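You operate a simulated robot arm through the tools that you are given. There is no shell and no other tool.

You run a simulated robot arm. Do the job below in one go: nothing can be reset, and whatever is moved stays where it is left.

Task
Give the red, orange and grey grease nipples the shots on their plates.
Fine: they stand on the chain case; use the green pen and stand it back in its holder; the black one stays dry.
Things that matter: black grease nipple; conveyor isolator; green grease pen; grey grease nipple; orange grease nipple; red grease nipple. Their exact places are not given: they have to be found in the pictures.

Only the result counts: the job must be done as asked and must still hold three seconds after the hand-in. Knocking over, shifting, dropping, spilling or breaking anything else fails it.

Robot
A 6-joint arm with a two-finger gripper on a trunk, on a base that moves. Base frame: it is fixed to the floor where the robot stands at the start and does not move with it; the origin is under the middle of the robot, x ahead of it, y to its left, z up. Units: cm, rad, N and s.
It reaches about 94 cm from its shoulder. Its first joint turns from -2.897 to 2.897 rad. Places, roughly: black grease nipple [80, -20, 100]; conveyor isolator [260, 240, 70]; grey grease nipple [80, -30, 100]; orange grease nipple [80, -40, 100]; red grease nipple [80, -50, 100]. Payload 2.54 kg.
Tool frame: the origin (TCP) lies between the finger pads and is the grasp point; the fingertips stand 3 cm ahead of it; z points along the fingers, y is the line along which they close. The gripper opens to 11.6 cm; its body begins 9.5 cm behind the TCP.
Orientation is told as [roll, pitch, yaw] about the base's x, y, z axes, in that order, counted from this pose: with the fingers straight down and closing along the base's y, the tool's x points along the base's -x, its y along +y and its z along -z.

Tools
- The arm moves only by the tool servo_tool. Its argument "motion" is a list of rows, each a list of 7 numbers: the turn, a rotation vector about the tool's x, y, z in units of 5 degrees (1.0 is 5 degrees), then the shift along the tool's x, y, z in units of 50 mm (1.0 is 50 mm), then the closure, from 0 (fully open) to 1 (shut). In form: [[rx, ry, rz, x, y, z, gripper], ...]. A call has 1 to 20 rows; each row shifts and turns the commanded pose from where the row before left it, along the tool's axes as they then stand. A call with a number of a shift or a turn outside -1 to 1 is refused whole. A row lasts 0.2 s, in which the tool goes at most 5 cm and 0.15 rad; a call with a longer step from one row to the next is refused whole, and so is a gripper value outside its range. Where a pose cannot be reached the arm comes as near as it can. A force on the tool above 40 N (or 10 N above the force at the start of the call, whichever is more), or a blocked arm, ends the call early, and 0.2 s more pass. Each finger travels about 7.2 cm/s and halts on what it meets, pressing with about 35 N; the grip force reading is that of the motor and also rises with nothing between the fingers. The clock runs only during rows and for 0.2 s after the last one: add rows that do not move to give the fingers time. It gives the time, the measured TCP pose, the force on the tool (base axes), the opening and the grip force at its end, in the units of the frame above (readings bear some noise), with the torque about the TCP (base axes, N m) and any sound that the robot's microphone picked up.
- Cameras (640 x 400 px; columns grow to the right, rows downward): "scene" is now at [-3.56, 10.6, 144.8]; the picture's right is [-0.46, -0.89, 0.00], its down [-0.18, 0.10, -0.98] and it looks along [0.87, -0.45, -0.21] (base axes); focal length 293 px, centre (320, 200). "wrist" rides on the gripper at [6.9, -1.5, -12.2] in the tool frame; the picture's right is [0.21, 0.98, 0.00], its down [-0.83, 0.18, -0.53] and it looks along [-0.52, 0.11, 0.85] (tool axes); focal length 251 px, centre (320, 200).
- snapshot(camera): a new picture of that camera. The clock stands still meanwhile.
- steer(legs): drives the robot by 1 to 6 legs, each [ahead, left, turn to the left] in cm, cm and rad, along the robot's own axes; the way and the turn of a leg run together, so that a leg with both is an arc; at most 150 cm and 3.142 rad a leg. The arm and the cameras ride along, it lands a little off, and it stops where it bumps. It gives what a move gives.
- turn_head(pan, tilt): turns the head with the scene camera to pan (to the left, within 2.094 rad either way) and tilt (down, from -0.506 to 1.204), counted from straight ahead of the robot. It gives what a move gives.
- probe_pixels(camera, pixels): for up to 12 pixels [column, row] of the newest picture of that camera ("zoom" is the newest enlarged one), the place [x, y, z] in the base frame of the surface seen there, good to about 0.2 cm. The clock stands still meanwhile.
- enlarge(camera, box): a new picture of the part [left, top, right, bottom] of that camera's present view, enlarged. The clock stands still meanwhile.
- job_done(): hands the job in; it is judged then, once.

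Unless the task says otherwise, let go and move clear before handing in.

The tools are called as a command line: name --pt "numbers of a row" for each row, then --argument value for the rest, lists and objects as JSON in quotes. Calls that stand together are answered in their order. servo_tool: Moves the arm, as the interface text tells. Its arguments: {"type":"object","properties":{"motion":{"type":"array","items":{"type":"array","items":{"type":"number"}}}},"required":["motion"]} The other tools are called the same way: steer (legs) drives the base; turn_head (pan, tilt) turns the head that bears the scene camera; snapshot (camera) takes a picture; probe_pixels (camera, pixels) gives the place of the surface under pixels of a picture; enlarge (camera, box) takes an enlarged picture of a part of a camera's view; job_done () hands the job in.

At the start:

```text
t: 0.0
tcp_pos: [67.49, -3.24, 132.01]
tool_rot: [0.0, 0.0, -0.001]
ft_force: [-0.1, 0.6, -0.1]
wrist_torque: [-0.02, -0.01, -0.01]
width: 11.58
grasp_force: 0.1
robot x, y, heading: [0.03, 0.04, -0.005]
head pan, tilt (commanded): [-0.478, 0.209]
```

scene: 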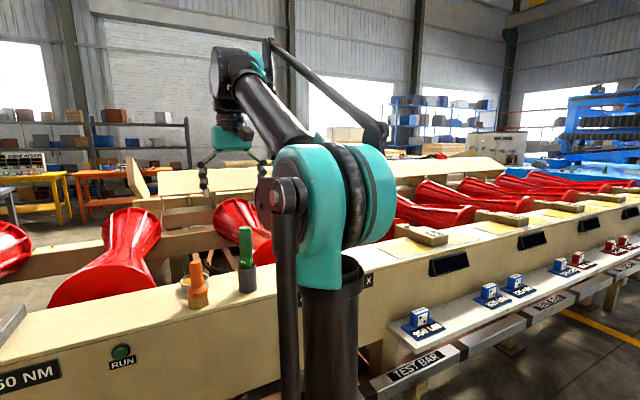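
wrist: 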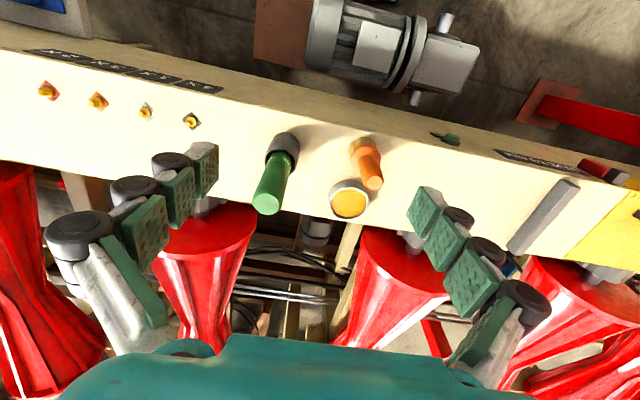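

The wrist view shows four nipples at about (47,90), (97,100), (145,111), (191,121), a green pen at (275,175) and an orange one at (367,165). I'll enlarge those areas to read the plates.

enlarge --camera "wrist" --box '[0, 30, 240, 180]'

probe_pixels --camera "wrist" --pixels '[[47, 90], [97, 101], [145, 112], [191, 122], [268, 200], [283, 150], [370, 182], [349, 200], [120, 140], [300, 165], [445, 137], [240, 120]]'

snapshot --camera "scene"

```text
2.67 times, centred on (120, 105) of wrist
```

zoom: 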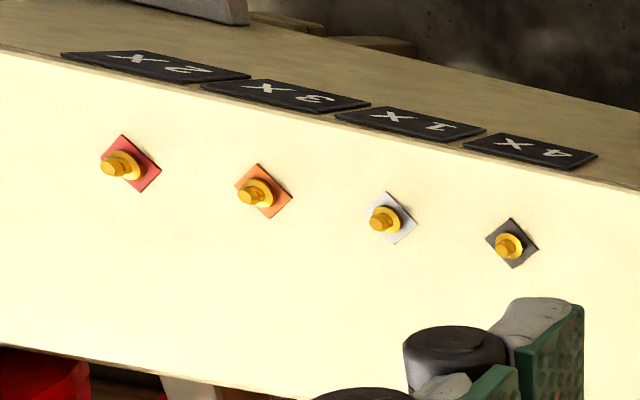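

```text
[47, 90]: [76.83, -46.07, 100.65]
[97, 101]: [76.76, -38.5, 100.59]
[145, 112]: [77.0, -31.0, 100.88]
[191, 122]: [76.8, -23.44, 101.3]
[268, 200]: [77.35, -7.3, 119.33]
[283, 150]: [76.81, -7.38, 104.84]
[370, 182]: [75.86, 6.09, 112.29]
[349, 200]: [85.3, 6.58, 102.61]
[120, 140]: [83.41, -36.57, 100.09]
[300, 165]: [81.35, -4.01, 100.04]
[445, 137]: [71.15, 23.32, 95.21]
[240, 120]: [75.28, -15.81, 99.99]
```

```text
taken
```

scene: 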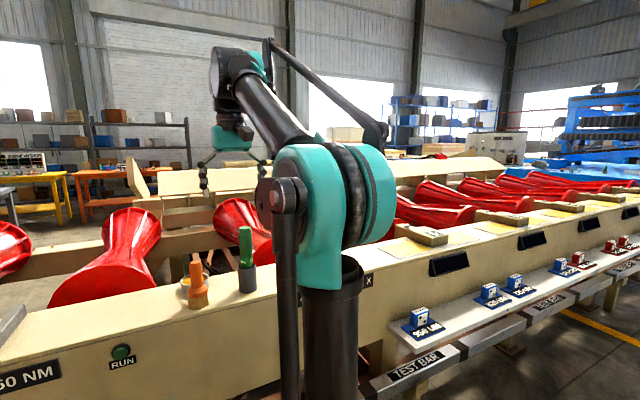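

The plates read upside-down in the zoom as 2X (red), 3X (orange), 1X (grey), 4X (black), but I need a clearer look. I'll look around for the conveyor isolator and any notices too.

turn_head --pan 0.75 --tilt 0.25

snapshot --camera "scene"

enlarge --camera "wrist" --box '[0, 40, 120, 115]'

enlarge --camera "wrist" --box '[110, 50, 230, 125]'

enlarge --camera "wrist" --box '[230, 110, 640, 366]'

```text
t: 1.4
tcp_pos: [67.61, -3.11, 131.98]
tool_rot: [0.0, 0.0, 0.001]
ft_force: [0.2, 0.0, -0.1]
wrist_torque: [-0.03, 0.0, 0.01]
width: 11.61
grasp_force: 0.1
robot x, y, heading: [0.07, 0.0, 0.003]
head pan, tilt (commanded): [0.75, 0.25]
```

```text
taken
```

scene: 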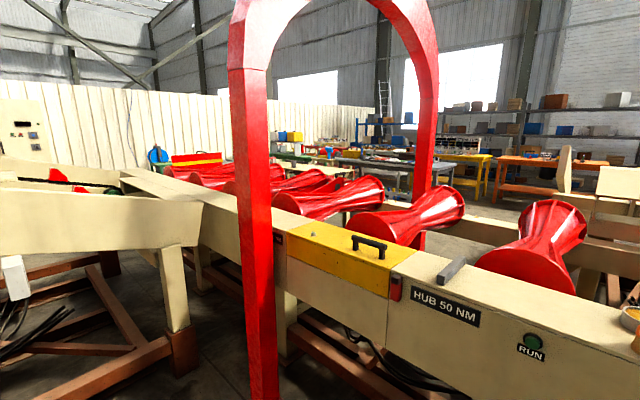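

```text
5.33 times, centred on (60, 78) of wrist
```

zoom: 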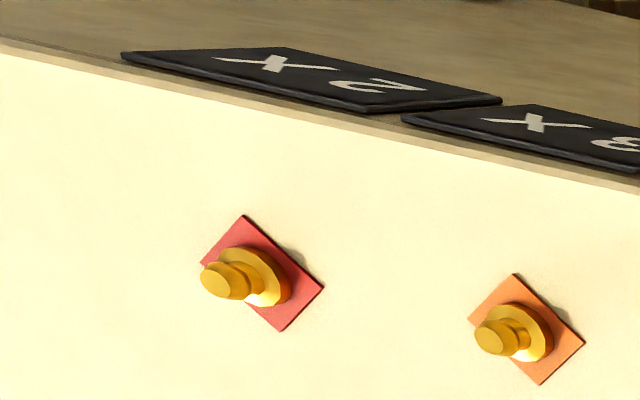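

```text
5.33 times, centred on (170, 88) of wrist
```

zoom: 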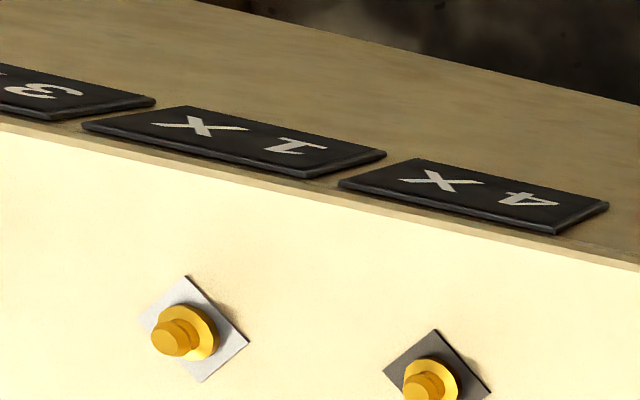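

```text
1.56 times, centred on (435, 238) of wrist
```

zoom: 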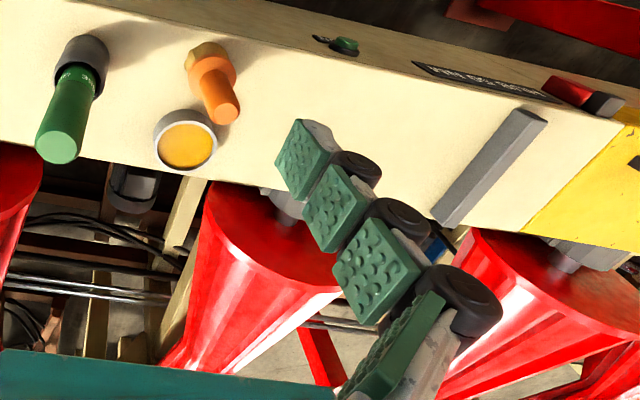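

The isolator is said to be near [260,240,70], which lies around the middle of this scene view. I'll enlarge that area and the lamps and panels for more detail.

enlarge --camera "scene" --box '[120, 120, 440, 320]'

enlarge --camera "scene" --box '[380, 260, 580, 385]'

enlarge --camera "scene" --box '[0, 80, 240, 230]'

probe_pixels --camera "scene" --pixels '[[398, 288], [370, 245], [533, 340], [197, 158], [155, 157], [320, 190], [30, 135], [15, 270], [340, 265]]'

```text
2.00 times, centred on (280, 220) of scene
```

zoom: 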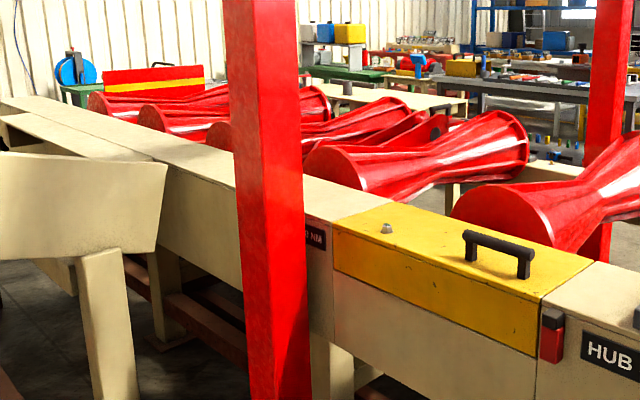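

```text
3.20 times, centred on (480, 322) of scene
```

zoom: 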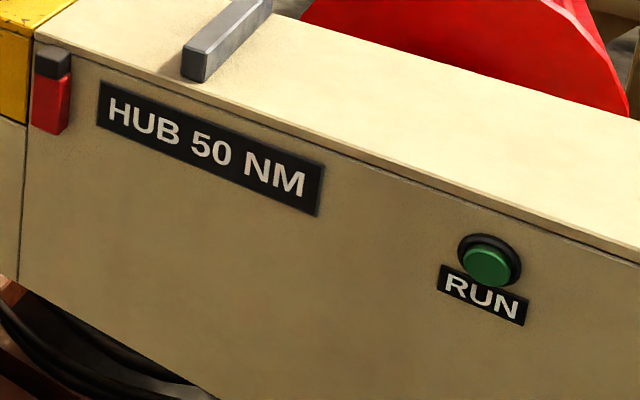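

```text
2.67 times, centred on (120, 155) of scene
```

zoom: 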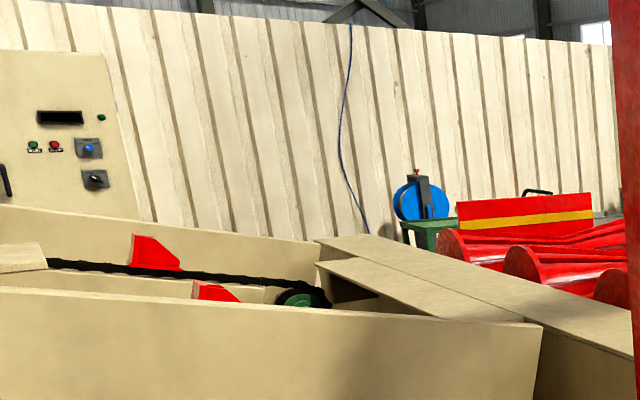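

```text
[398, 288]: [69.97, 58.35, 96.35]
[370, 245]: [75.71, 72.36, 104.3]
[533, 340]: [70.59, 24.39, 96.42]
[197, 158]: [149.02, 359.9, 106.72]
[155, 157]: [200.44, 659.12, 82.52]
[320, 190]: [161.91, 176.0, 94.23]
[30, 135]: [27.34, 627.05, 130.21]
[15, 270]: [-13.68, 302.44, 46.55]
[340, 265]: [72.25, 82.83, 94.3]
```

The RUN lamp/button is at about [70.6,24.4,96.4] and there's an interlock-type part at [70,58,96]; the isolator itself is not obvious yet. I'll look from other head angles.

turn_head --pan 0.75 --tilt 0.15

enlarge --camera "scene" --box '[240, 150, 440, 275]'

turn_head --pan 0.1 --tilt 0.4

snapshot --camera "scene"

turn_head --pan -0.9 --tilt 0.4

snapshot --camera "scene"

```text
t: 2.1
tcp_pos: [67.67, -3.13, 131.95]
tool_rot: [0.0, -0.002, 0.0]
ft_force: [-0.5, -0.5, -0.3]
wrist_torque: [0.0, -0.02, 0.02]
width: 11.59
grasp_force: 0.0
robot x, y, heading: [0.12, -0.06, -0.003]
head pan, tilt (commanded): [0.75, 0.15]
```

```text
3.20 times, centred on (340, 212) of scene
```

zoom: 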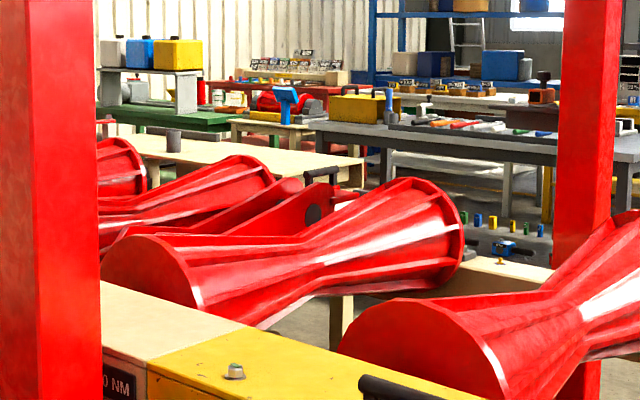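

```text
t: 3.1
tcp_pos: [67.61, -3.1, 131.92]
tool_rot: [-0.001, 0.001, 0.0]
ft_force: [-1.1, 0.1, 0.1]
wrist_torque: [0.01, 0.0, 0.0]
width: 11.6
grasp_force: 0.1
robot x, y, heading: [-0.04, 0.16, 0.0]
head pan, tilt (commanded): [0.099, 0.4]
```

```text
taken
```

scene: 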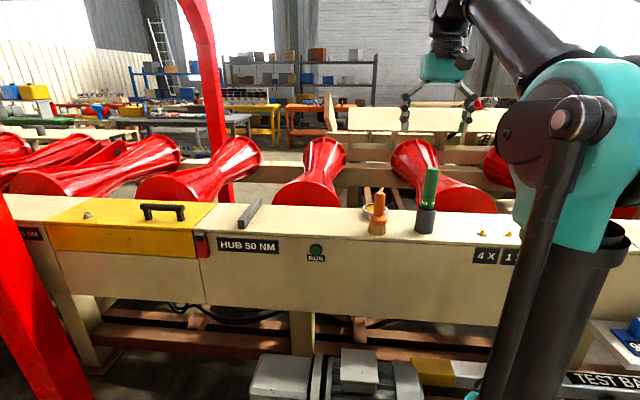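

```text
t: 4.4
tcp_pos: [67.62, -3.15, 131.98]
tool_rot: [-0.001, 0.0, 0.0]
ft_force: [0.4, -0.2, -0.1]
wrist_torque: [-0.05, 0.01, 0.0]
width: 11.62
grasp_force: 0.0
robot x, y, heading: [-0.06, 0.05, 0.002]
head pan, tilt (commanded): [-0.901, 0.4]
```

```text
taken
```

scene: 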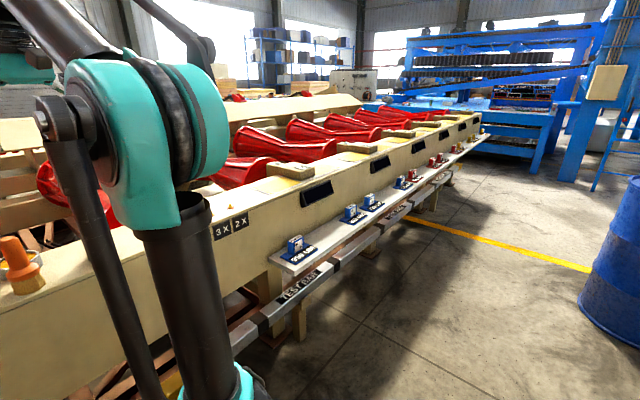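

Plates clearly read from the front: 4X, 1X … 3X, 2X (black to red). The zoom showed a small blue device near zoom pixel (503,248); I'll look back at it and probe it as the possible isolator.

turn_head --pan 0.7 --tilt 0.2

enlarge --camera "scene" --box '[340, 160, 436, 220]'

snapshot --camera "scene"

```text
t: 6.1
tcp_pos: [67.58, -3.12, 132.01]
tool_rot: [0.001, 0.001, 0.0]
ft_force: [-0.2, -0.3, -0.2]
wrist_torque: [-0.01, 0.01, -0.04]
width: 11.59
grasp_force: 0.0
robot x, y, heading: [-0.09, -0.19, -0.001]
head pan, tilt (commanded): [0.7, 0.201]
```

```text
6.67 times, centred on (388, 190) of scene
```

zoom: 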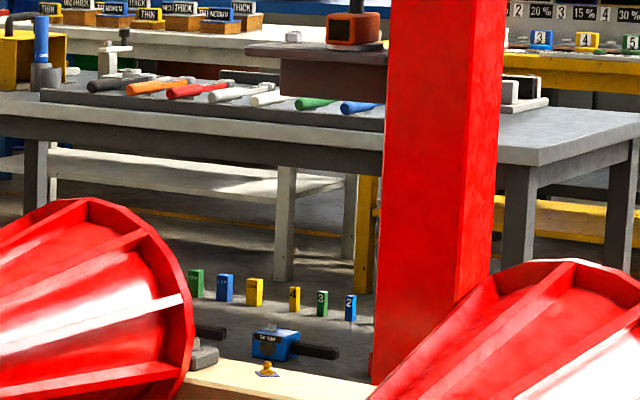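

```text
taken
```

scene: 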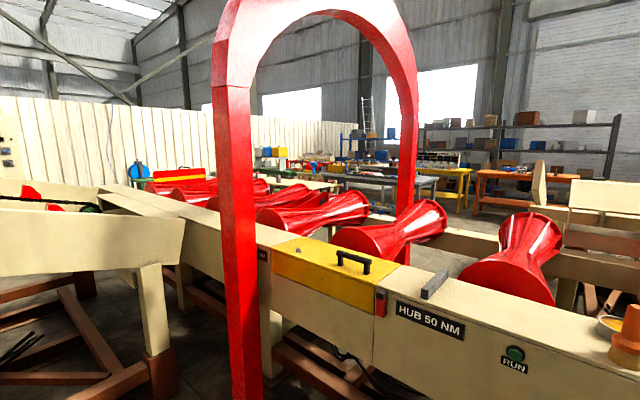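

probe_pixels --camera "zoom" --pixels '[[275, 345], [322, 352], [267, 370], [205, 357], [350, 308], [322, 303], [295, 300], [254, 292], [224, 288], [195, 285]]'

turn_head --pan 0.3 --tilt 0.9

snapshot --camera "scene"

turn_head --pan -0.6 --tilt 0.9

snapshot --camera "scene"

```text
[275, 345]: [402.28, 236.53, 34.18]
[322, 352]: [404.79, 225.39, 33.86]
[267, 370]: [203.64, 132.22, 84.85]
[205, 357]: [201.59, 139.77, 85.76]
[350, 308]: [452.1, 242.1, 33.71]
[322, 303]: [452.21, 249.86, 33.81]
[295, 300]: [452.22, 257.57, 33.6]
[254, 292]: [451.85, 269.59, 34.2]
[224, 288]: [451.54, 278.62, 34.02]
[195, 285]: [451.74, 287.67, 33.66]
```

```text
t: 7.1
tcp_pos: [67.63, -3.24, 131.98]
tool_rot: [0.0, -0.001, 0.0]
ft_force: [0.0, 0.5, 0.2]
wrist_torque: [0.01, -0.01, 0.0]
width: 11.6
grasp_force: 0.0
robot x, y, heading: [0.37, -0.08, 0.002]
head pan, tilt (commanded): [0.3, 0.901]
```

```text
taken
```

scene: 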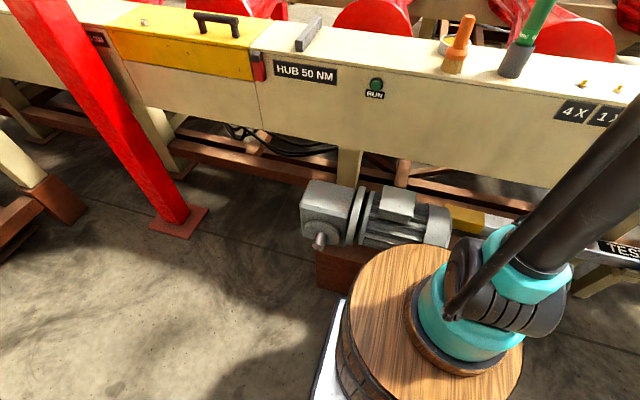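

```text
t: 8.3
tcp_pos: [67.66, -3.07, 132.04]
tool_rot: [0.0, 0.001, 0.001]
ft_force: [-0.1, -0.2, 0.4]
wrist_torque: [-0.01, 0.02, -0.04]
width: 11.58
grasp_force: 0.1
robot x, y, heading: [-0.16, 0.01, -0.002]
head pan, tilt (commanded): [-0.6, 0.901]
```

```text
taken
```

scene: 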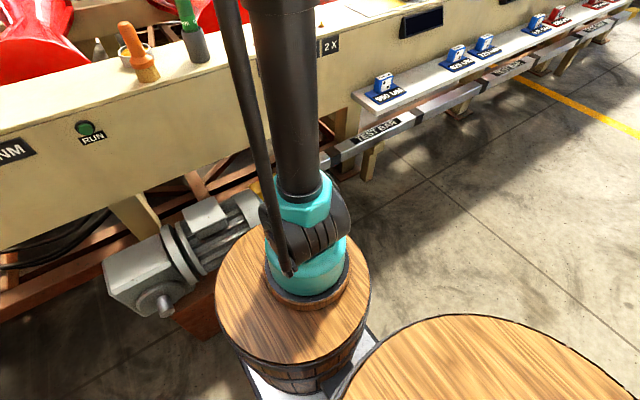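

Nothing near [260,240,70] is visible yet; rollers hide it. I'll probe the arm base, the floor furniture and the nipple surroundings to understand the layout before moving.

probe_pixels --camera "scene" --pixels '[[300, 265], [290, 330], [250, 310], [130, 270], [190, 240], [450, 360], [145, 80], [190, 45], [340, 330], [300, 100], [125, 30], [183, 8]]'

turn_head --pan 0.3 --tilt 0.6

snapshot --camera "scene"

probe_pixels --camera "scene" --pixels '[[100, 200], [180, 310], [60, 60], [20, 30], [300, 50], [500, 330], [420, 70], [250, 90], [350, 60]]'

```text
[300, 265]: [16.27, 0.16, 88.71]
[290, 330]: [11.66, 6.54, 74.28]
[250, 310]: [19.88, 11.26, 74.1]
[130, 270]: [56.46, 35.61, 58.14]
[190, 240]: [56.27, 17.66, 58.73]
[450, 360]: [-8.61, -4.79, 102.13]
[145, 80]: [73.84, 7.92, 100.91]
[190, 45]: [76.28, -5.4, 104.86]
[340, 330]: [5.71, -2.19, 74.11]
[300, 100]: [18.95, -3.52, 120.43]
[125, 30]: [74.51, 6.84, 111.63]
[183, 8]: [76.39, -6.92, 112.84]
```

```text
t: 9.5
tcp_pos: [67.66, -3.12, 132.03]
tool_rot: [0.001, -0.002, 0.0]
ft_force: [0.5, -0.6, -0.8]
wrist_torque: [0.01, 0.02, 0.04]
width: 11.58
grasp_force: 0.2
robot x, y, heading: [-0.01, -0.25, 0.001]
head pan, tilt (commanded): [0.3, 0.6]
```

```text
taken
```

scene: 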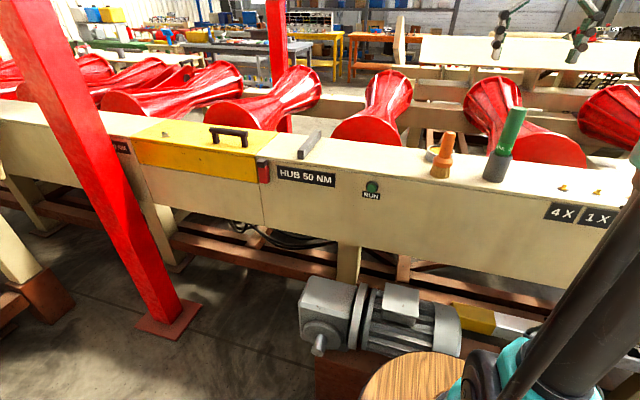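

```text
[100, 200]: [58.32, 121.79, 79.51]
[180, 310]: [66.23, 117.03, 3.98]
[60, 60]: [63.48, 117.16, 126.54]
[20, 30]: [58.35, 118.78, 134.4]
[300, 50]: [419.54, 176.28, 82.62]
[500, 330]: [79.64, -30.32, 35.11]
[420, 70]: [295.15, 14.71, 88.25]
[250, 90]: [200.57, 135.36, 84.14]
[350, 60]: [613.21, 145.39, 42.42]
```

The arm base is near (15,2,74) and all nipples look reachable from here. To see the isolator past the rollers, I'll raise the arm and tilt the wrist camera to the left-forward.

servo_tool --pt "0 0 0 0 0 -0.8 0" --pt "0 0 0 0 0 -0.8 0" --pt "0 0 0 0 0 -0.8 0" --pt "0 0 0 0 0 -0.8 0" --pt "0 0 -1 0 0 -0.5 0" --pt "0 0 -1 0 0 0 0" --pt "0 0 -1 0 0 0 0" --pt "0 0 -1 0 0 0 0" --pt "0 0 -1 0 0 0 0" --pt "0 0 -1 0 0 0 0" --pt "0 -1 0 0 0 0 0" --pt "0 -1 0 0 0 0 0" --pt "0 -1 0 0 0 0 0" --pt "0 -1 0 0 0 0 0" --pt "0 -1 0 0 0 0 0" --pt "0 -1 0 0 0 0 0" --pt "0 -1 0 0 0 0 0"

snapshot --camera "wrist"

```text
t: 13.1
tcp_pos: [65.8, -3.22, 145.85]
tool_rot: [-0.001, -0.613, 0.524]
ft_force: [0.3, 0.7, -0.4]
wrist_torque: [-0.01, 0.0, 0.05]
width: 11.62
grasp_force: 0.2
out of reach, approached as far as the arm can: row 4, 5
robot x, y, heading: [0.11, -0.08, 0.001]
head pan, tilt (commanded): [0.3, 0.6]
```

```text
taken
```

wrist: 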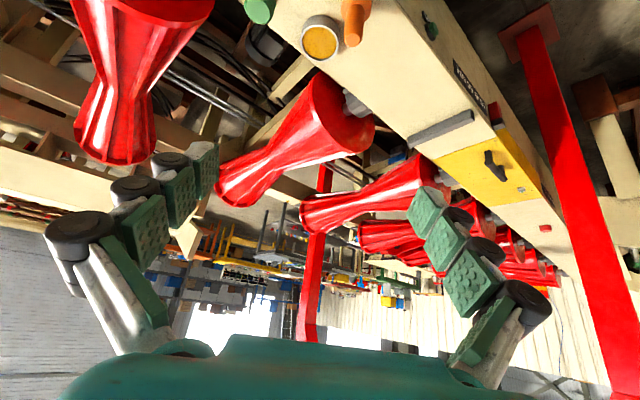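

The wrist view is inverted, showing rollers and the far side. I'll zoom at the area where [260,240,70] should lie (around (330,240)).

enlarge --camera "wrist" --box '[240, 160, 480, 310]'

probe_pixels --camera "wrist" --pixels '[[310, 250], [350, 215], [350, 250], [370, 270], [400, 255], [440, 285], [300, 215], [340, 275], [545, 228], [315, 280]]'

```text
2.67 times, centred on (360, 235) of wrist
```

zoom: 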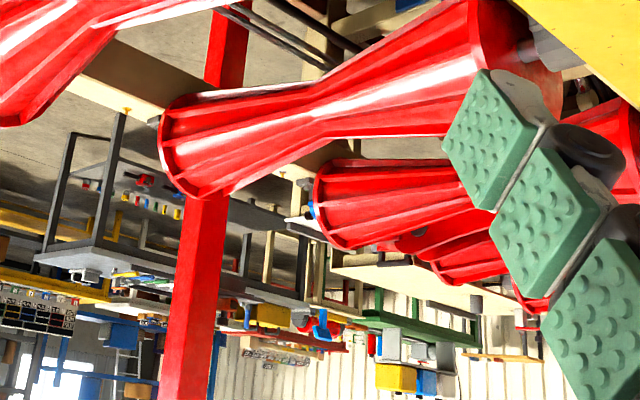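

```text
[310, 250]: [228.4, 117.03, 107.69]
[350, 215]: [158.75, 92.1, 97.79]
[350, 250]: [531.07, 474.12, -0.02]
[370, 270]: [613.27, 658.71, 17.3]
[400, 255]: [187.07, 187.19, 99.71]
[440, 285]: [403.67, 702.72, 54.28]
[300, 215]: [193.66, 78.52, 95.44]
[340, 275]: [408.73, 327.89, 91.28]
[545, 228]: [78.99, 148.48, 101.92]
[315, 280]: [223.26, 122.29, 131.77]
```

A small blue item peeks out at zoom (312,208). I'll probe around it.

probe_pixels --camera "zoom" --pixels '[[312, 208], [310, 215], [300, 222], [320, 165], [305, 185], [330, 150], [268, 230], [380, 260], [350, 155]]'

enlarge --camera "wrist" --box '[328, 205, 408, 255]'

```text
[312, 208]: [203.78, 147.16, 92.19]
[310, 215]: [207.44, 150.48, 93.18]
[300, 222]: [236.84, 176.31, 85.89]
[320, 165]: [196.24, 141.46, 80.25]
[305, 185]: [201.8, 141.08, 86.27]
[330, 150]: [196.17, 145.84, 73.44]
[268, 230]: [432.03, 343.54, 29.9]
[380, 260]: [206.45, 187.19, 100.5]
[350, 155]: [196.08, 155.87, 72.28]
```

```text
8.00 times, centred on (368, 230) of wrist
```

zoom: 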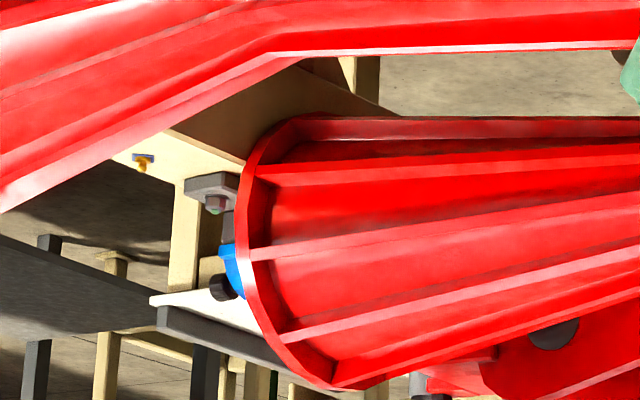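

The far side is still hidden by rollers. I'll drive 50 cm to the left (clear floor, arm high, arch post stays 60 cm off) for another line of sight.

steer --legs '[[0, 50, 0]]'

turn_head --pan 0.63 --tilt 0.2

snapshot --camera "scene"

enlarge --camera "scene" --box '[240, 150, 400, 250]'

snapshot --camera "wrist"

```text
t: 16.1
tcp_pos: [65.88, 47.06, 145.78]
tool_rot: [0.001, -0.611, 0.521]
ft_force: [-0.7, -0.2, -0.8]
wrist_torque: [-0.01, -0.02, -0.01]
width: 11.59
grasp_force: 0.0
robot x, y, heading: [0.2, 50.1, 0.002]
head pan, tilt (commanded): [0.3, 0.6]
```

```text
t: 17.0
tcp_pos: [65.83, 47.08, 145.85]
tool_rot: [0.001, -0.609, 0.522]
ft_force: [0.0, 0.7, -0.7]
wrist_torque: [0.0, 0.0, 0.0]
width: 11.61
grasp_force: 0.0
robot x, y, heading: [0.0, 50.55, -0.005]
head pan, tilt (commanded): [0.63, 0.201]
```

```text
taken
```

scene: 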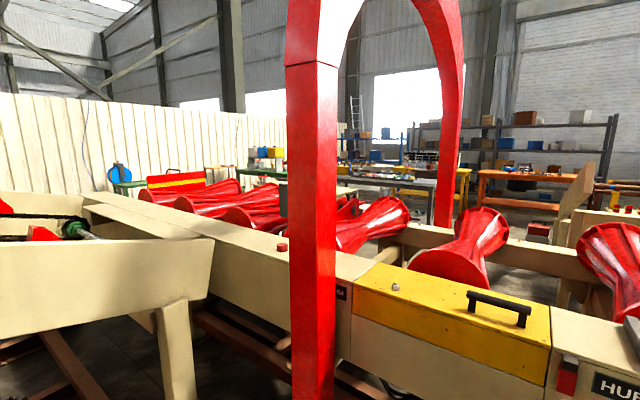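

```text
4.00 times, centred on (320, 200) of scene
```

zoom: 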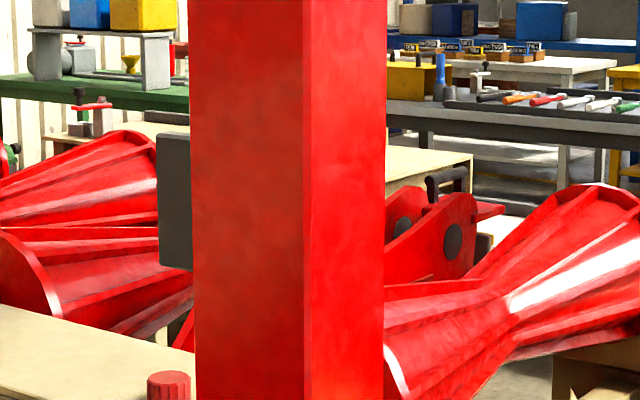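

```text
taken
```

wrist: 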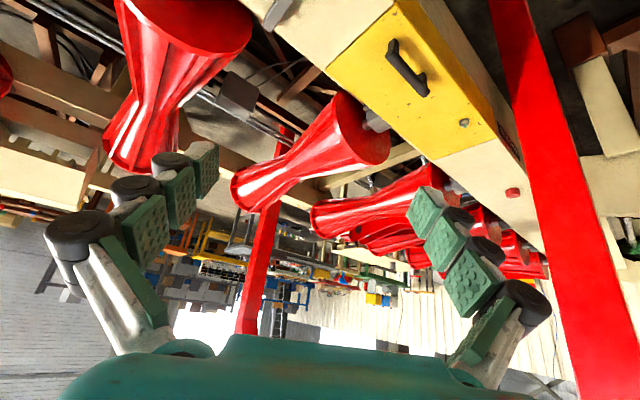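

A dark grey box shows at zoom (175,200), left of the red post, and a black handle at zoom (448,185). Probing both.

probe_pixels --camera "zoom" --pixels '[[175, 200], [170, 115], [448, 185], [455, 240], [405, 225], [430, 165], [165, 385], [480, 245], [95, 105]]'

steer --legs '[[-20, 20, 0]]'

turn_head --pan 0.55 --tilt 0.2

snapshot --camera "scene"

enlarge --camera "scene" --box '[240, 150, 400, 250]'

```text
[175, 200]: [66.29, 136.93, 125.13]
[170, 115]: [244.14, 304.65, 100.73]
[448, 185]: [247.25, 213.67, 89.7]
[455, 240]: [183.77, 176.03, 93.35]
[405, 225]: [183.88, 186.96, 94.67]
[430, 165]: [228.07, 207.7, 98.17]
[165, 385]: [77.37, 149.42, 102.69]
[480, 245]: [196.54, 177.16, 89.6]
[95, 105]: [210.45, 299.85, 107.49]
```

```text
t: 18.9
tcp_pos: [45.75, 67.24, 145.76]
tool_rot: [-0.001, -0.612, 0.523]
ft_force: [0.2, 0.1, -0.1]
wrist_torque: [0.0, 0.0, -0.02]
width: 11.6
grasp_force: 0.1
robot x, y, heading: [-19.93, 70.57, -0.002]
head pan, tilt (commanded): [0.63, 0.201]
```

```text
t: 19.6
tcp_pos: [45.92, 67.31, 145.92]
tool_rot: [-0.001, -0.612, 0.523]
ft_force: [0.0, 0.1, -0.4]
wrist_torque: [-0.05, -0.04, -0.02]
width: 11.62
grasp_force: 0.1
robot x, y, heading: [-19.47, 70.56, 0.0]
head pan, tilt (commanded): [0.55, 0.201]
```

```text
taken
```

scene: 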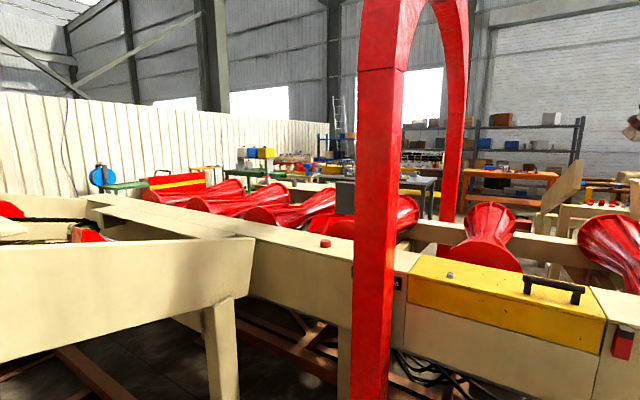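

```text
4.00 times, centred on (320, 200) of scene
```

zoom: 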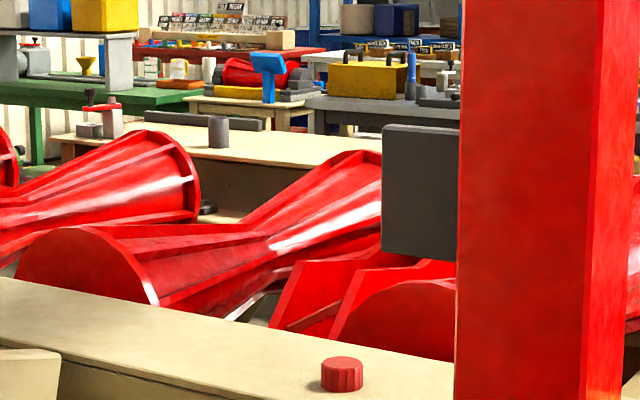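

The grey box belongs to the arch; the tan table beyond hides anything at z 70. One more wrist-camera look from this spot.

enlarge --camera "wrist" --box '[220, 150, 480, 312]'

enlarge --camera "scene" --box '[390, 170, 600, 300]'

```text
2.46 times, centred on (350, 231) of wrist
```

zoom: 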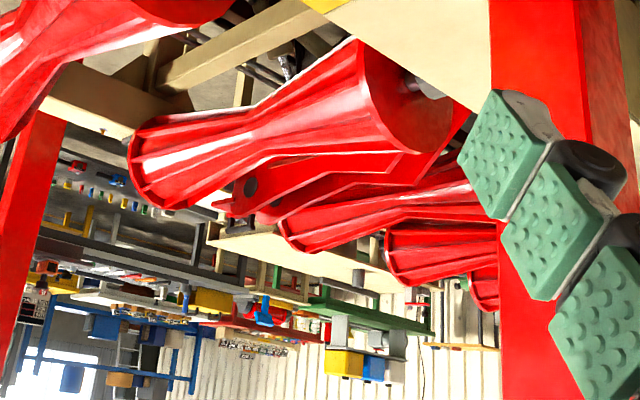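

```text
3.05 times, centred on (495, 235) of scene
```

zoom: 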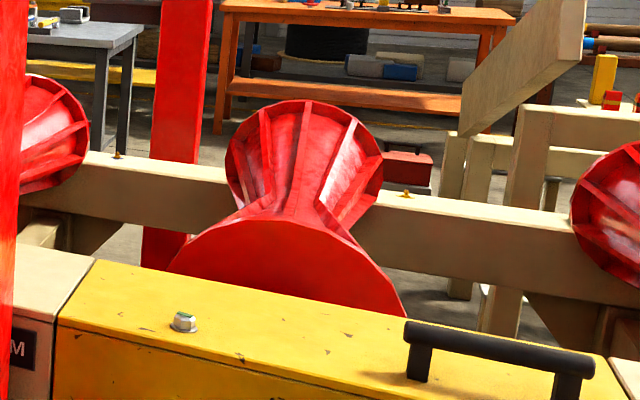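

I can't see the isolator from this side and the job doesn't ask for it, so I'll leave it alone. I'll drive to about (0,-20), centred on pen and nipples, and set the tool back to pointing down.

steer --legs '[[20, -90, 0]]'

servo_tool --pt "0 1 0 0 0 0 0" --pt "0 1 0 0 0 0 0" --pt "0 1 0 0 0 0 0" --pt "0 1 0 0 0 0 0" --pt "0 1 0 0 0 0 0" --pt "0 1 0 0 0 0 0" --pt "0 1 0 0 0 0 0" --pt "0 0 1 0 0 0 0" --pt "0 0 1 0 0 0 0" --pt "0 0 1 0 0 0 0" --pt "0 0 1 0 0 0 0" --pt "0 0 1 0 0 0 0" --pt "0 0 1 0 0 0 0"

turn_head --pan 0 --tilt 0.5

snapshot --camera "wrist"

snapshot --camera "scene"

```text
t: 24.4
tcp_pos: [65.8, -22.78, 145.88]
tool_rot: [0.0, -0.61, 0.517]
ft_force: [0.5, -0.8, 0.3]
wrist_torque: [-0.03, 0.02, 0.01]
width: 11.57
grasp_force: 0.1
robot x, y, heading: [-0.09, -19.43, -0.002]
head pan, tilt (commanded): [0.55, 0.201]
```

```text
t: 27.2
tcp_pos: [65.87, -22.61, 145.81]
tool_rot: [-0.001, 0.0, -0.005]
ft_force: [-0.5, 0.2, 0.1]
wrist_torque: [-0.01, -0.01, -0.02]
width: 11.59
grasp_force: 0.0
robot x, y, heading: [0.16, -19.07, 0.0]
head pan, tilt (commanded): [0.55, 0.201]
```

```text
t: 28.2
tcp_pos: [65.75, -22.77, 145.73]
tool_rot: [-0.001, 0.0, -0.004]
ft_force: [-0.1, -0.4, 0.9]
wrist_torque: [0.01, 0.01, 0.0]
width: 11.61
grasp_force: 0.0
robot x, y, heading: [0.17, -19.36, -0.005]
head pan, tilt (commanded): [0.0, 0.499]
```

```text
taken
```

wrist: 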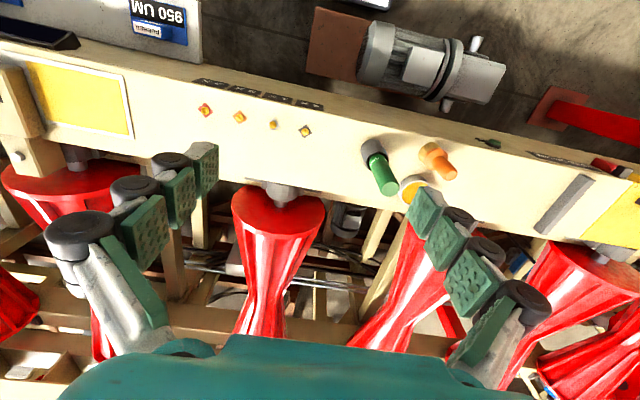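

```text
taken
```

scene: 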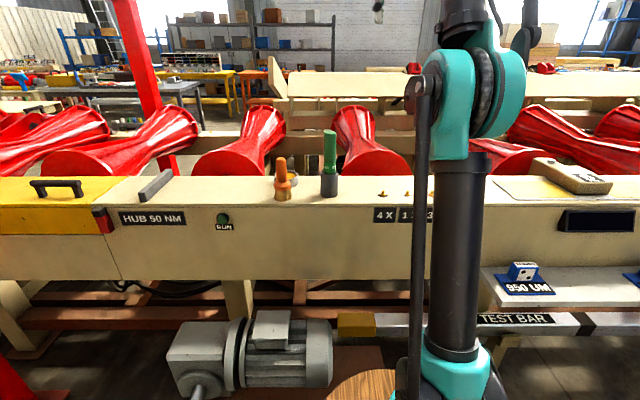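

The pen (green) shows at scene (330,165) and wrist (385,175). I'll zoom in on the pen, its holder and the nipples and probe their geometry.

enlarge --camera "scene" --box '[260, 115, 388, 215]'

probe_pixels --camera "scene" --pixels '[[329, 133], [329, 150], [329, 165], [329, 180], [329, 195], [323, 190], [335, 190], [282, 160], [282, 190]]'

enlarge --camera "wrist" --box '[340, 120, 468, 220]'

probe_pixels --camera "zoom" --pixels '[[240, 345], [215, 200], [150, 140], [180, 120], [250, 120], [110, 150]]'

enlarge --camera "wrist" --box '[190, 80, 334, 170]'

```text
4.00 times, centred on (324, 165) of scene
```

zoom: 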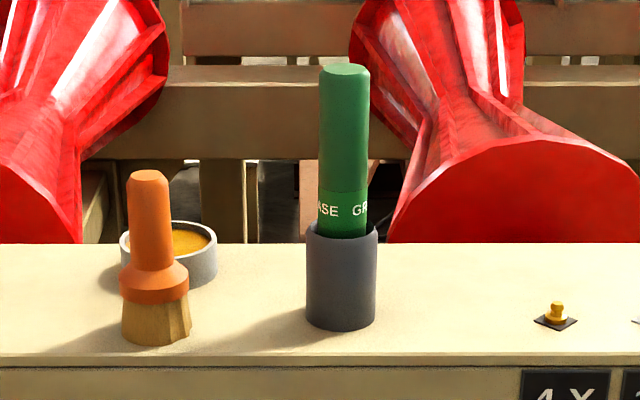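

```text
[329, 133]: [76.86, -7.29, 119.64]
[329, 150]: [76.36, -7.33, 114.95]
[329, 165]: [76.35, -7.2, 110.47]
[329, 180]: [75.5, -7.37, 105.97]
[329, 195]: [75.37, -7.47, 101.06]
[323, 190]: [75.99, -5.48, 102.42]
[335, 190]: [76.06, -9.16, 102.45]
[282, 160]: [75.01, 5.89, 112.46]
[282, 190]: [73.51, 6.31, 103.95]
```

```text
4.00 times, centred on (404, 170) of wrist
```

zoom: 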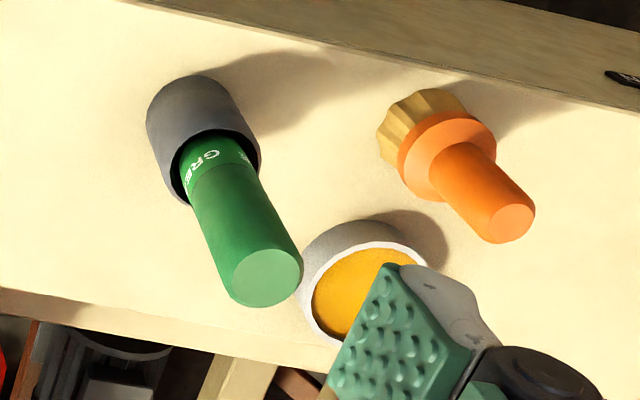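

```text
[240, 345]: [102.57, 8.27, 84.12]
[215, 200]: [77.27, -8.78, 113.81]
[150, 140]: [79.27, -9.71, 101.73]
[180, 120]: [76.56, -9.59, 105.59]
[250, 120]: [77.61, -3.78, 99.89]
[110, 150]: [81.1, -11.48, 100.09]
```

```text
4.44 times, centred on (262, 125) of wrist
```

zoom: 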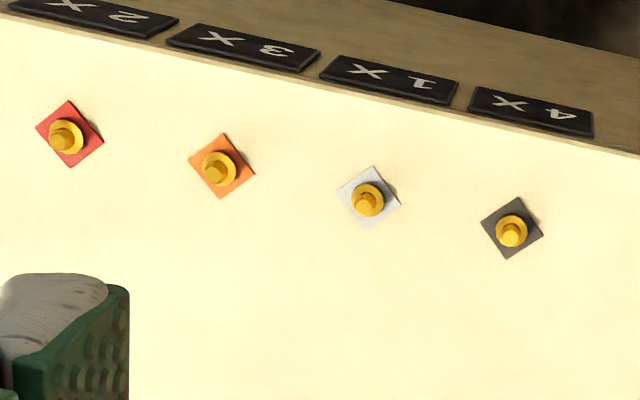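

The pen axis is near (78.1,-7.3), about 3.7 cm thick, top at z 119.6, holder rim near 106. I'll move above it at z≈135 with the gripper partly closed, then re-check.

servo_tool --pt "0 0 0 -0.4117 0.5157 0.3567 0.42" --pt "0 0 0 -0.4117 0.5157 0.3567 0.42" --pt "0 0 0 -0.4117 0.5157 0.3567 0.42" --pt "0 0 0 -0.4117 0.5157 0.3567 0.42" --pt "0 0 0 -0.4117 0.5157 0.3567 0.42" --pt "0 0 0 -0.4117 0.5157 0.3567 0.42" --pt "0 0 0 0 0 0 0.42" --pt "0 0 0 0 0 0 0.42"

snapshot --camera "wrist"

snapshot --camera "scene"

```text
t: 30.0
tcp_pos: [78.36, -7.28, 135.16]
tool_rot: [-0.001, 0.001, -0.004]
ft_force: [0.6, 0.6, 0.3]
wrist_torque: [0.0, -0.01, 0.02]
width: 6.73
grasp_force: 0.1
robot x, y, heading: [-0.09, -19.23, -0.007]
head pan, tilt (commanded): [0.0, 0.499]
```

```text
taken
```

wrist: 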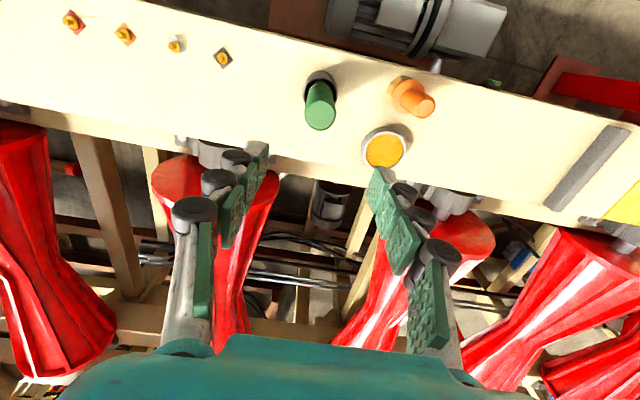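

```text
taken
```

scene: 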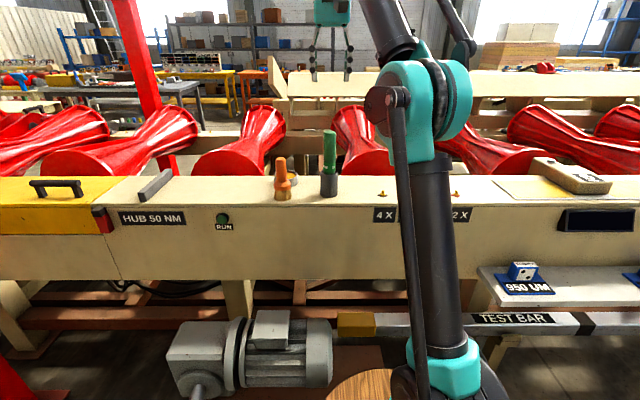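

The pen top shows at wrist (320,118), matching the predicted (320,120), so alignment is good. I'll probe the pen top's edges to fine-tune.

enlarge --camera "wrist" --box '[280, 60, 360, 140]'

probe_pixels --camera "wrist" --pixels '[[320, 117], [310, 117], [330, 117], [320, 108], [320, 127], [320, 90], [312, 75], [328, 75], [307, 117], [333, 117]]'

```text
5.00 times, centred on (320, 100) of wrist
```

zoom: 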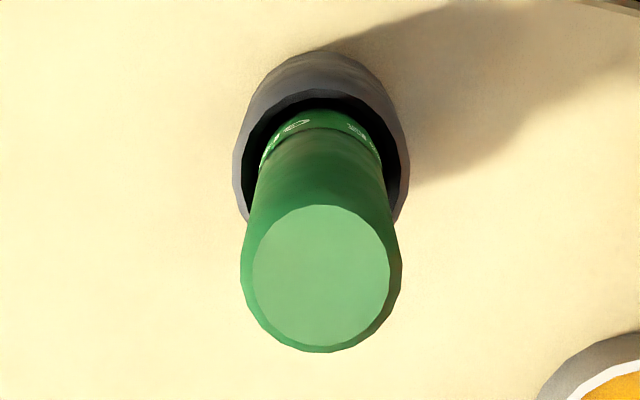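

```text
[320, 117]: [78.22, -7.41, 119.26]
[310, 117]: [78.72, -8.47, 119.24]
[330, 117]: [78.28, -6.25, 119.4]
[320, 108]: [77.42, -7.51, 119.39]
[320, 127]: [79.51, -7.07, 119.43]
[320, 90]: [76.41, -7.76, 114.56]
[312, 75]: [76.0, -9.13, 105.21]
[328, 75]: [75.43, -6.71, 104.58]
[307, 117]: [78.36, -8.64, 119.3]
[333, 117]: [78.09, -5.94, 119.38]
```

The pen top centre is at about (78.1,-7.4,119.3), within 0.2 cm of the TCP's line. I'll descend to z≈112.5 around the pen, stopping before closing.

servo_tool --pt "0 0 0 0.02 -0.01 0.5 0.42" --pt "0 0 0 0.02 -0.01 0.5 0.42" --pt "0 0 0 0 0 0.5 0.42" --pt "0 0 0 0 0 0.5 0.42" --pt "0 0 0 0 0 0.5 0.42" --pt "0 0 0 0 0 0.5 0.42" --pt "0 0 0 0 0 0.5 0.42" --pt "0 0 0 0 0 0.5 0.42" --pt "0 0 0 0 0 0.53 0.42" --pt "0 0 0 0 0 0 0.42"

snapshot --camera "wrist"

enlarge --camera "scene" --box '[260, 95, 420, 215]'

```text
t: 32.2
tcp_pos: [78.14, -7.44, 112.41]
tool_rot: [0.0, 0.001, -0.006]
ft_force: [0.2, 0.9, -0.3]
wrist_torque: [0.01, 0.01, 0.0]
width: 6.72
grasp_force: 0.1
robot x, y, heading: [0.14, -19.33, -0.003]
head pan, tilt (commanded): [0.0, 0.499]
```

```text
taken
```

wrist: 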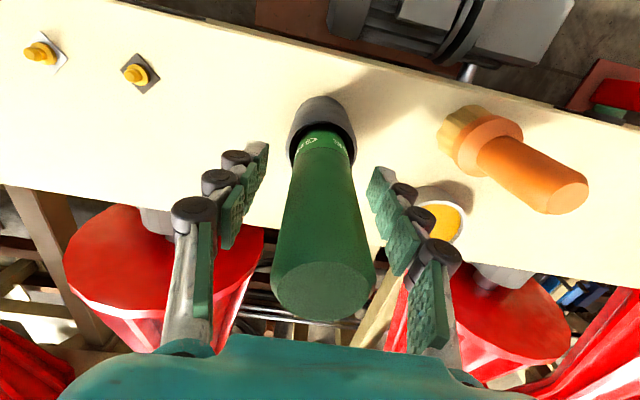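

```text
3.33 times, centred on (340, 155) of scene
```

zoom: 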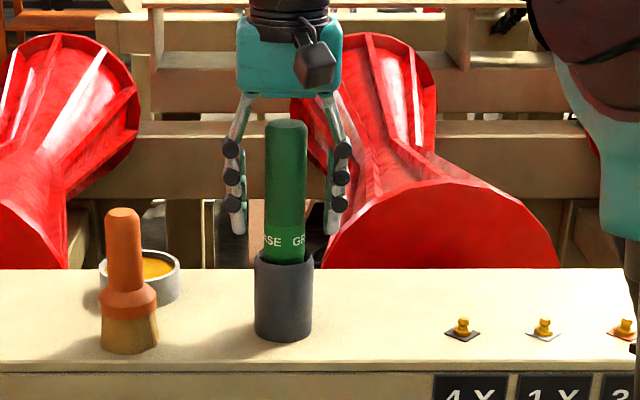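

The pen stands centred between the pads, fingertips clear of the holder rim. Closing the gripper now.

servo_tool --pt "0 0 0 0 0 0 0.6" --pt "0 0 0 0 0 0 0.75" --pt "0 0 0 0 0 0 0.9" --pt "0 0 0 0 0 0 1" --pt "0 0 0 0 0 0 1" --pt "0 0 0 0 0 0 1"

enlarge --camera "scene" --box '[260, 95, 420, 215]'

```text
t: 33.6
tcp_pos: [78.17, -7.47, 112.38]
tool_rot: [0.0, 0.0, -0.006]
ft_force: [0.8, 0.7, 1.3]
wrist_torque: [0.02, -0.02, 0.01]
width: 3.5
grasp_force: 34.5
robot x, y, heading: [0.35, -18.91, -0.003]
head pan, tilt (commanded): [0.0, 0.499]
```

```text
3.33 times, centred on (340, 155) of scene
```

zoom: 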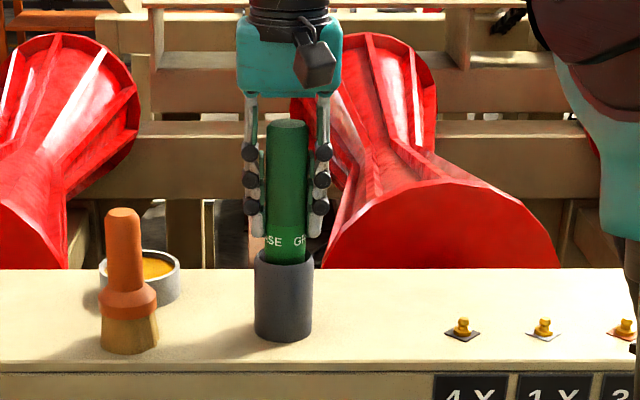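

Pen gripped (width 3.5, 34.5 N) at TCP (78.17,-7.47,112.38), which I'll note for the return. Lifting it straight up.

servo_tool --pt "0 0 0 0 0 -0.2 1" --pt "0 0 0 0 0 -0.3 1" --pt "0 0 0 0 0 -0.4 1" --pt "0 0 0 0 0 -0.4 1" --pt "0 0 0 0 0 -0.5 1" --pt "0 0 0 0 0 -0.5 1" --pt "0 0 0 0 0 -0.5 1" --pt "0 0 0 0 0 -0.4 1" --pt "0 0 0 0 0 -0.2 1" --pt "0 0 0 0 0 0 1"

snapshot --camera "scene"

enlarge --camera "scene" --box '[260, 75, 420, 195]'

snapshot --camera "wrist"

```text
t: 35.8
tcp_pos: [78.08, -7.45, 129.54]
tool_rot: [0.0, 0.0, -0.005]
ft_force: [0.1, 0.3, -3.4]
wrist_torque: [0.04, 0.04, -0.01]
width: 3.51
grasp_force: 34.9
robot x, y, heading: [0.01, -18.82, -0.006]
head pan, tilt (commanded): [0.0, 0.499]
```

```text
taken
```

scene: 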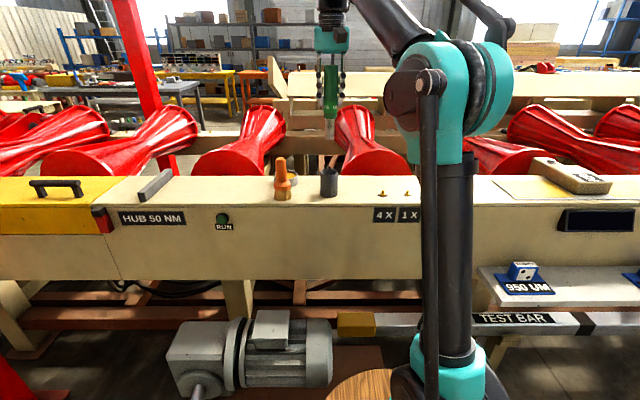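

```text
3.33 times, centred on (340, 135) of scene
```

zoom: 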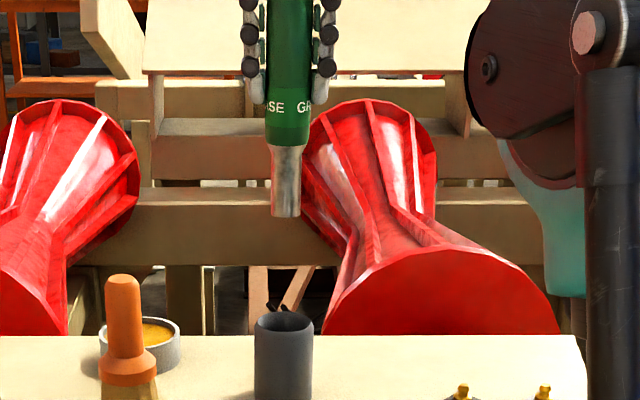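

```text
taken
```

wrist: 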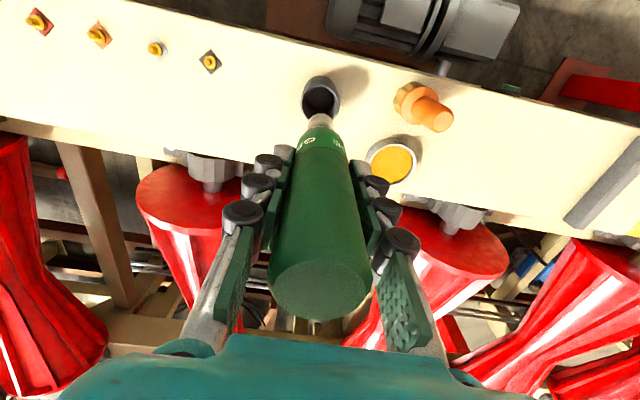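

The pen is out, with a grey nozzle below the green body (zoom (285,180), end at (286,215)). I'll probe the nozzle's ends and the nipples.

enlarge --camera "scene" --box '[300, 100, 364, 140]'

probe_pixels --camera "zoom" --pixels '[[311, 50], [311, 150], [311, 250], [311, 300], [311, 355], [311, 365], [300, 350], [320, 350], [280, 200]]'

enlarge --camera "wrist" --box '[10, 0, 250, 150]'

```text
10.00 times, centred on (332, 120) of scene
```

zoom: 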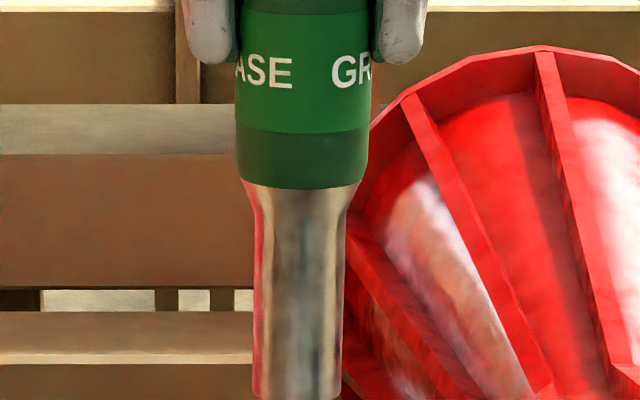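

```text
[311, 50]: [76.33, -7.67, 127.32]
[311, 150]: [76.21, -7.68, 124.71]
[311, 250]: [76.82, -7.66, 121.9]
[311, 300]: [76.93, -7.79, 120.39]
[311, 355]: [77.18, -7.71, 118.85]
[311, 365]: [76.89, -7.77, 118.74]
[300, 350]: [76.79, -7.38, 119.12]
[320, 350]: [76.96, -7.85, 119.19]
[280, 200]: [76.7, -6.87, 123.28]
```

```text
2.67 times, centred on (130, 75) of wrist
```

zoom: 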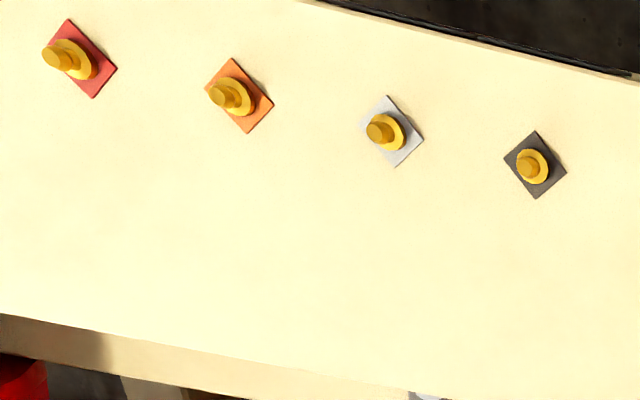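

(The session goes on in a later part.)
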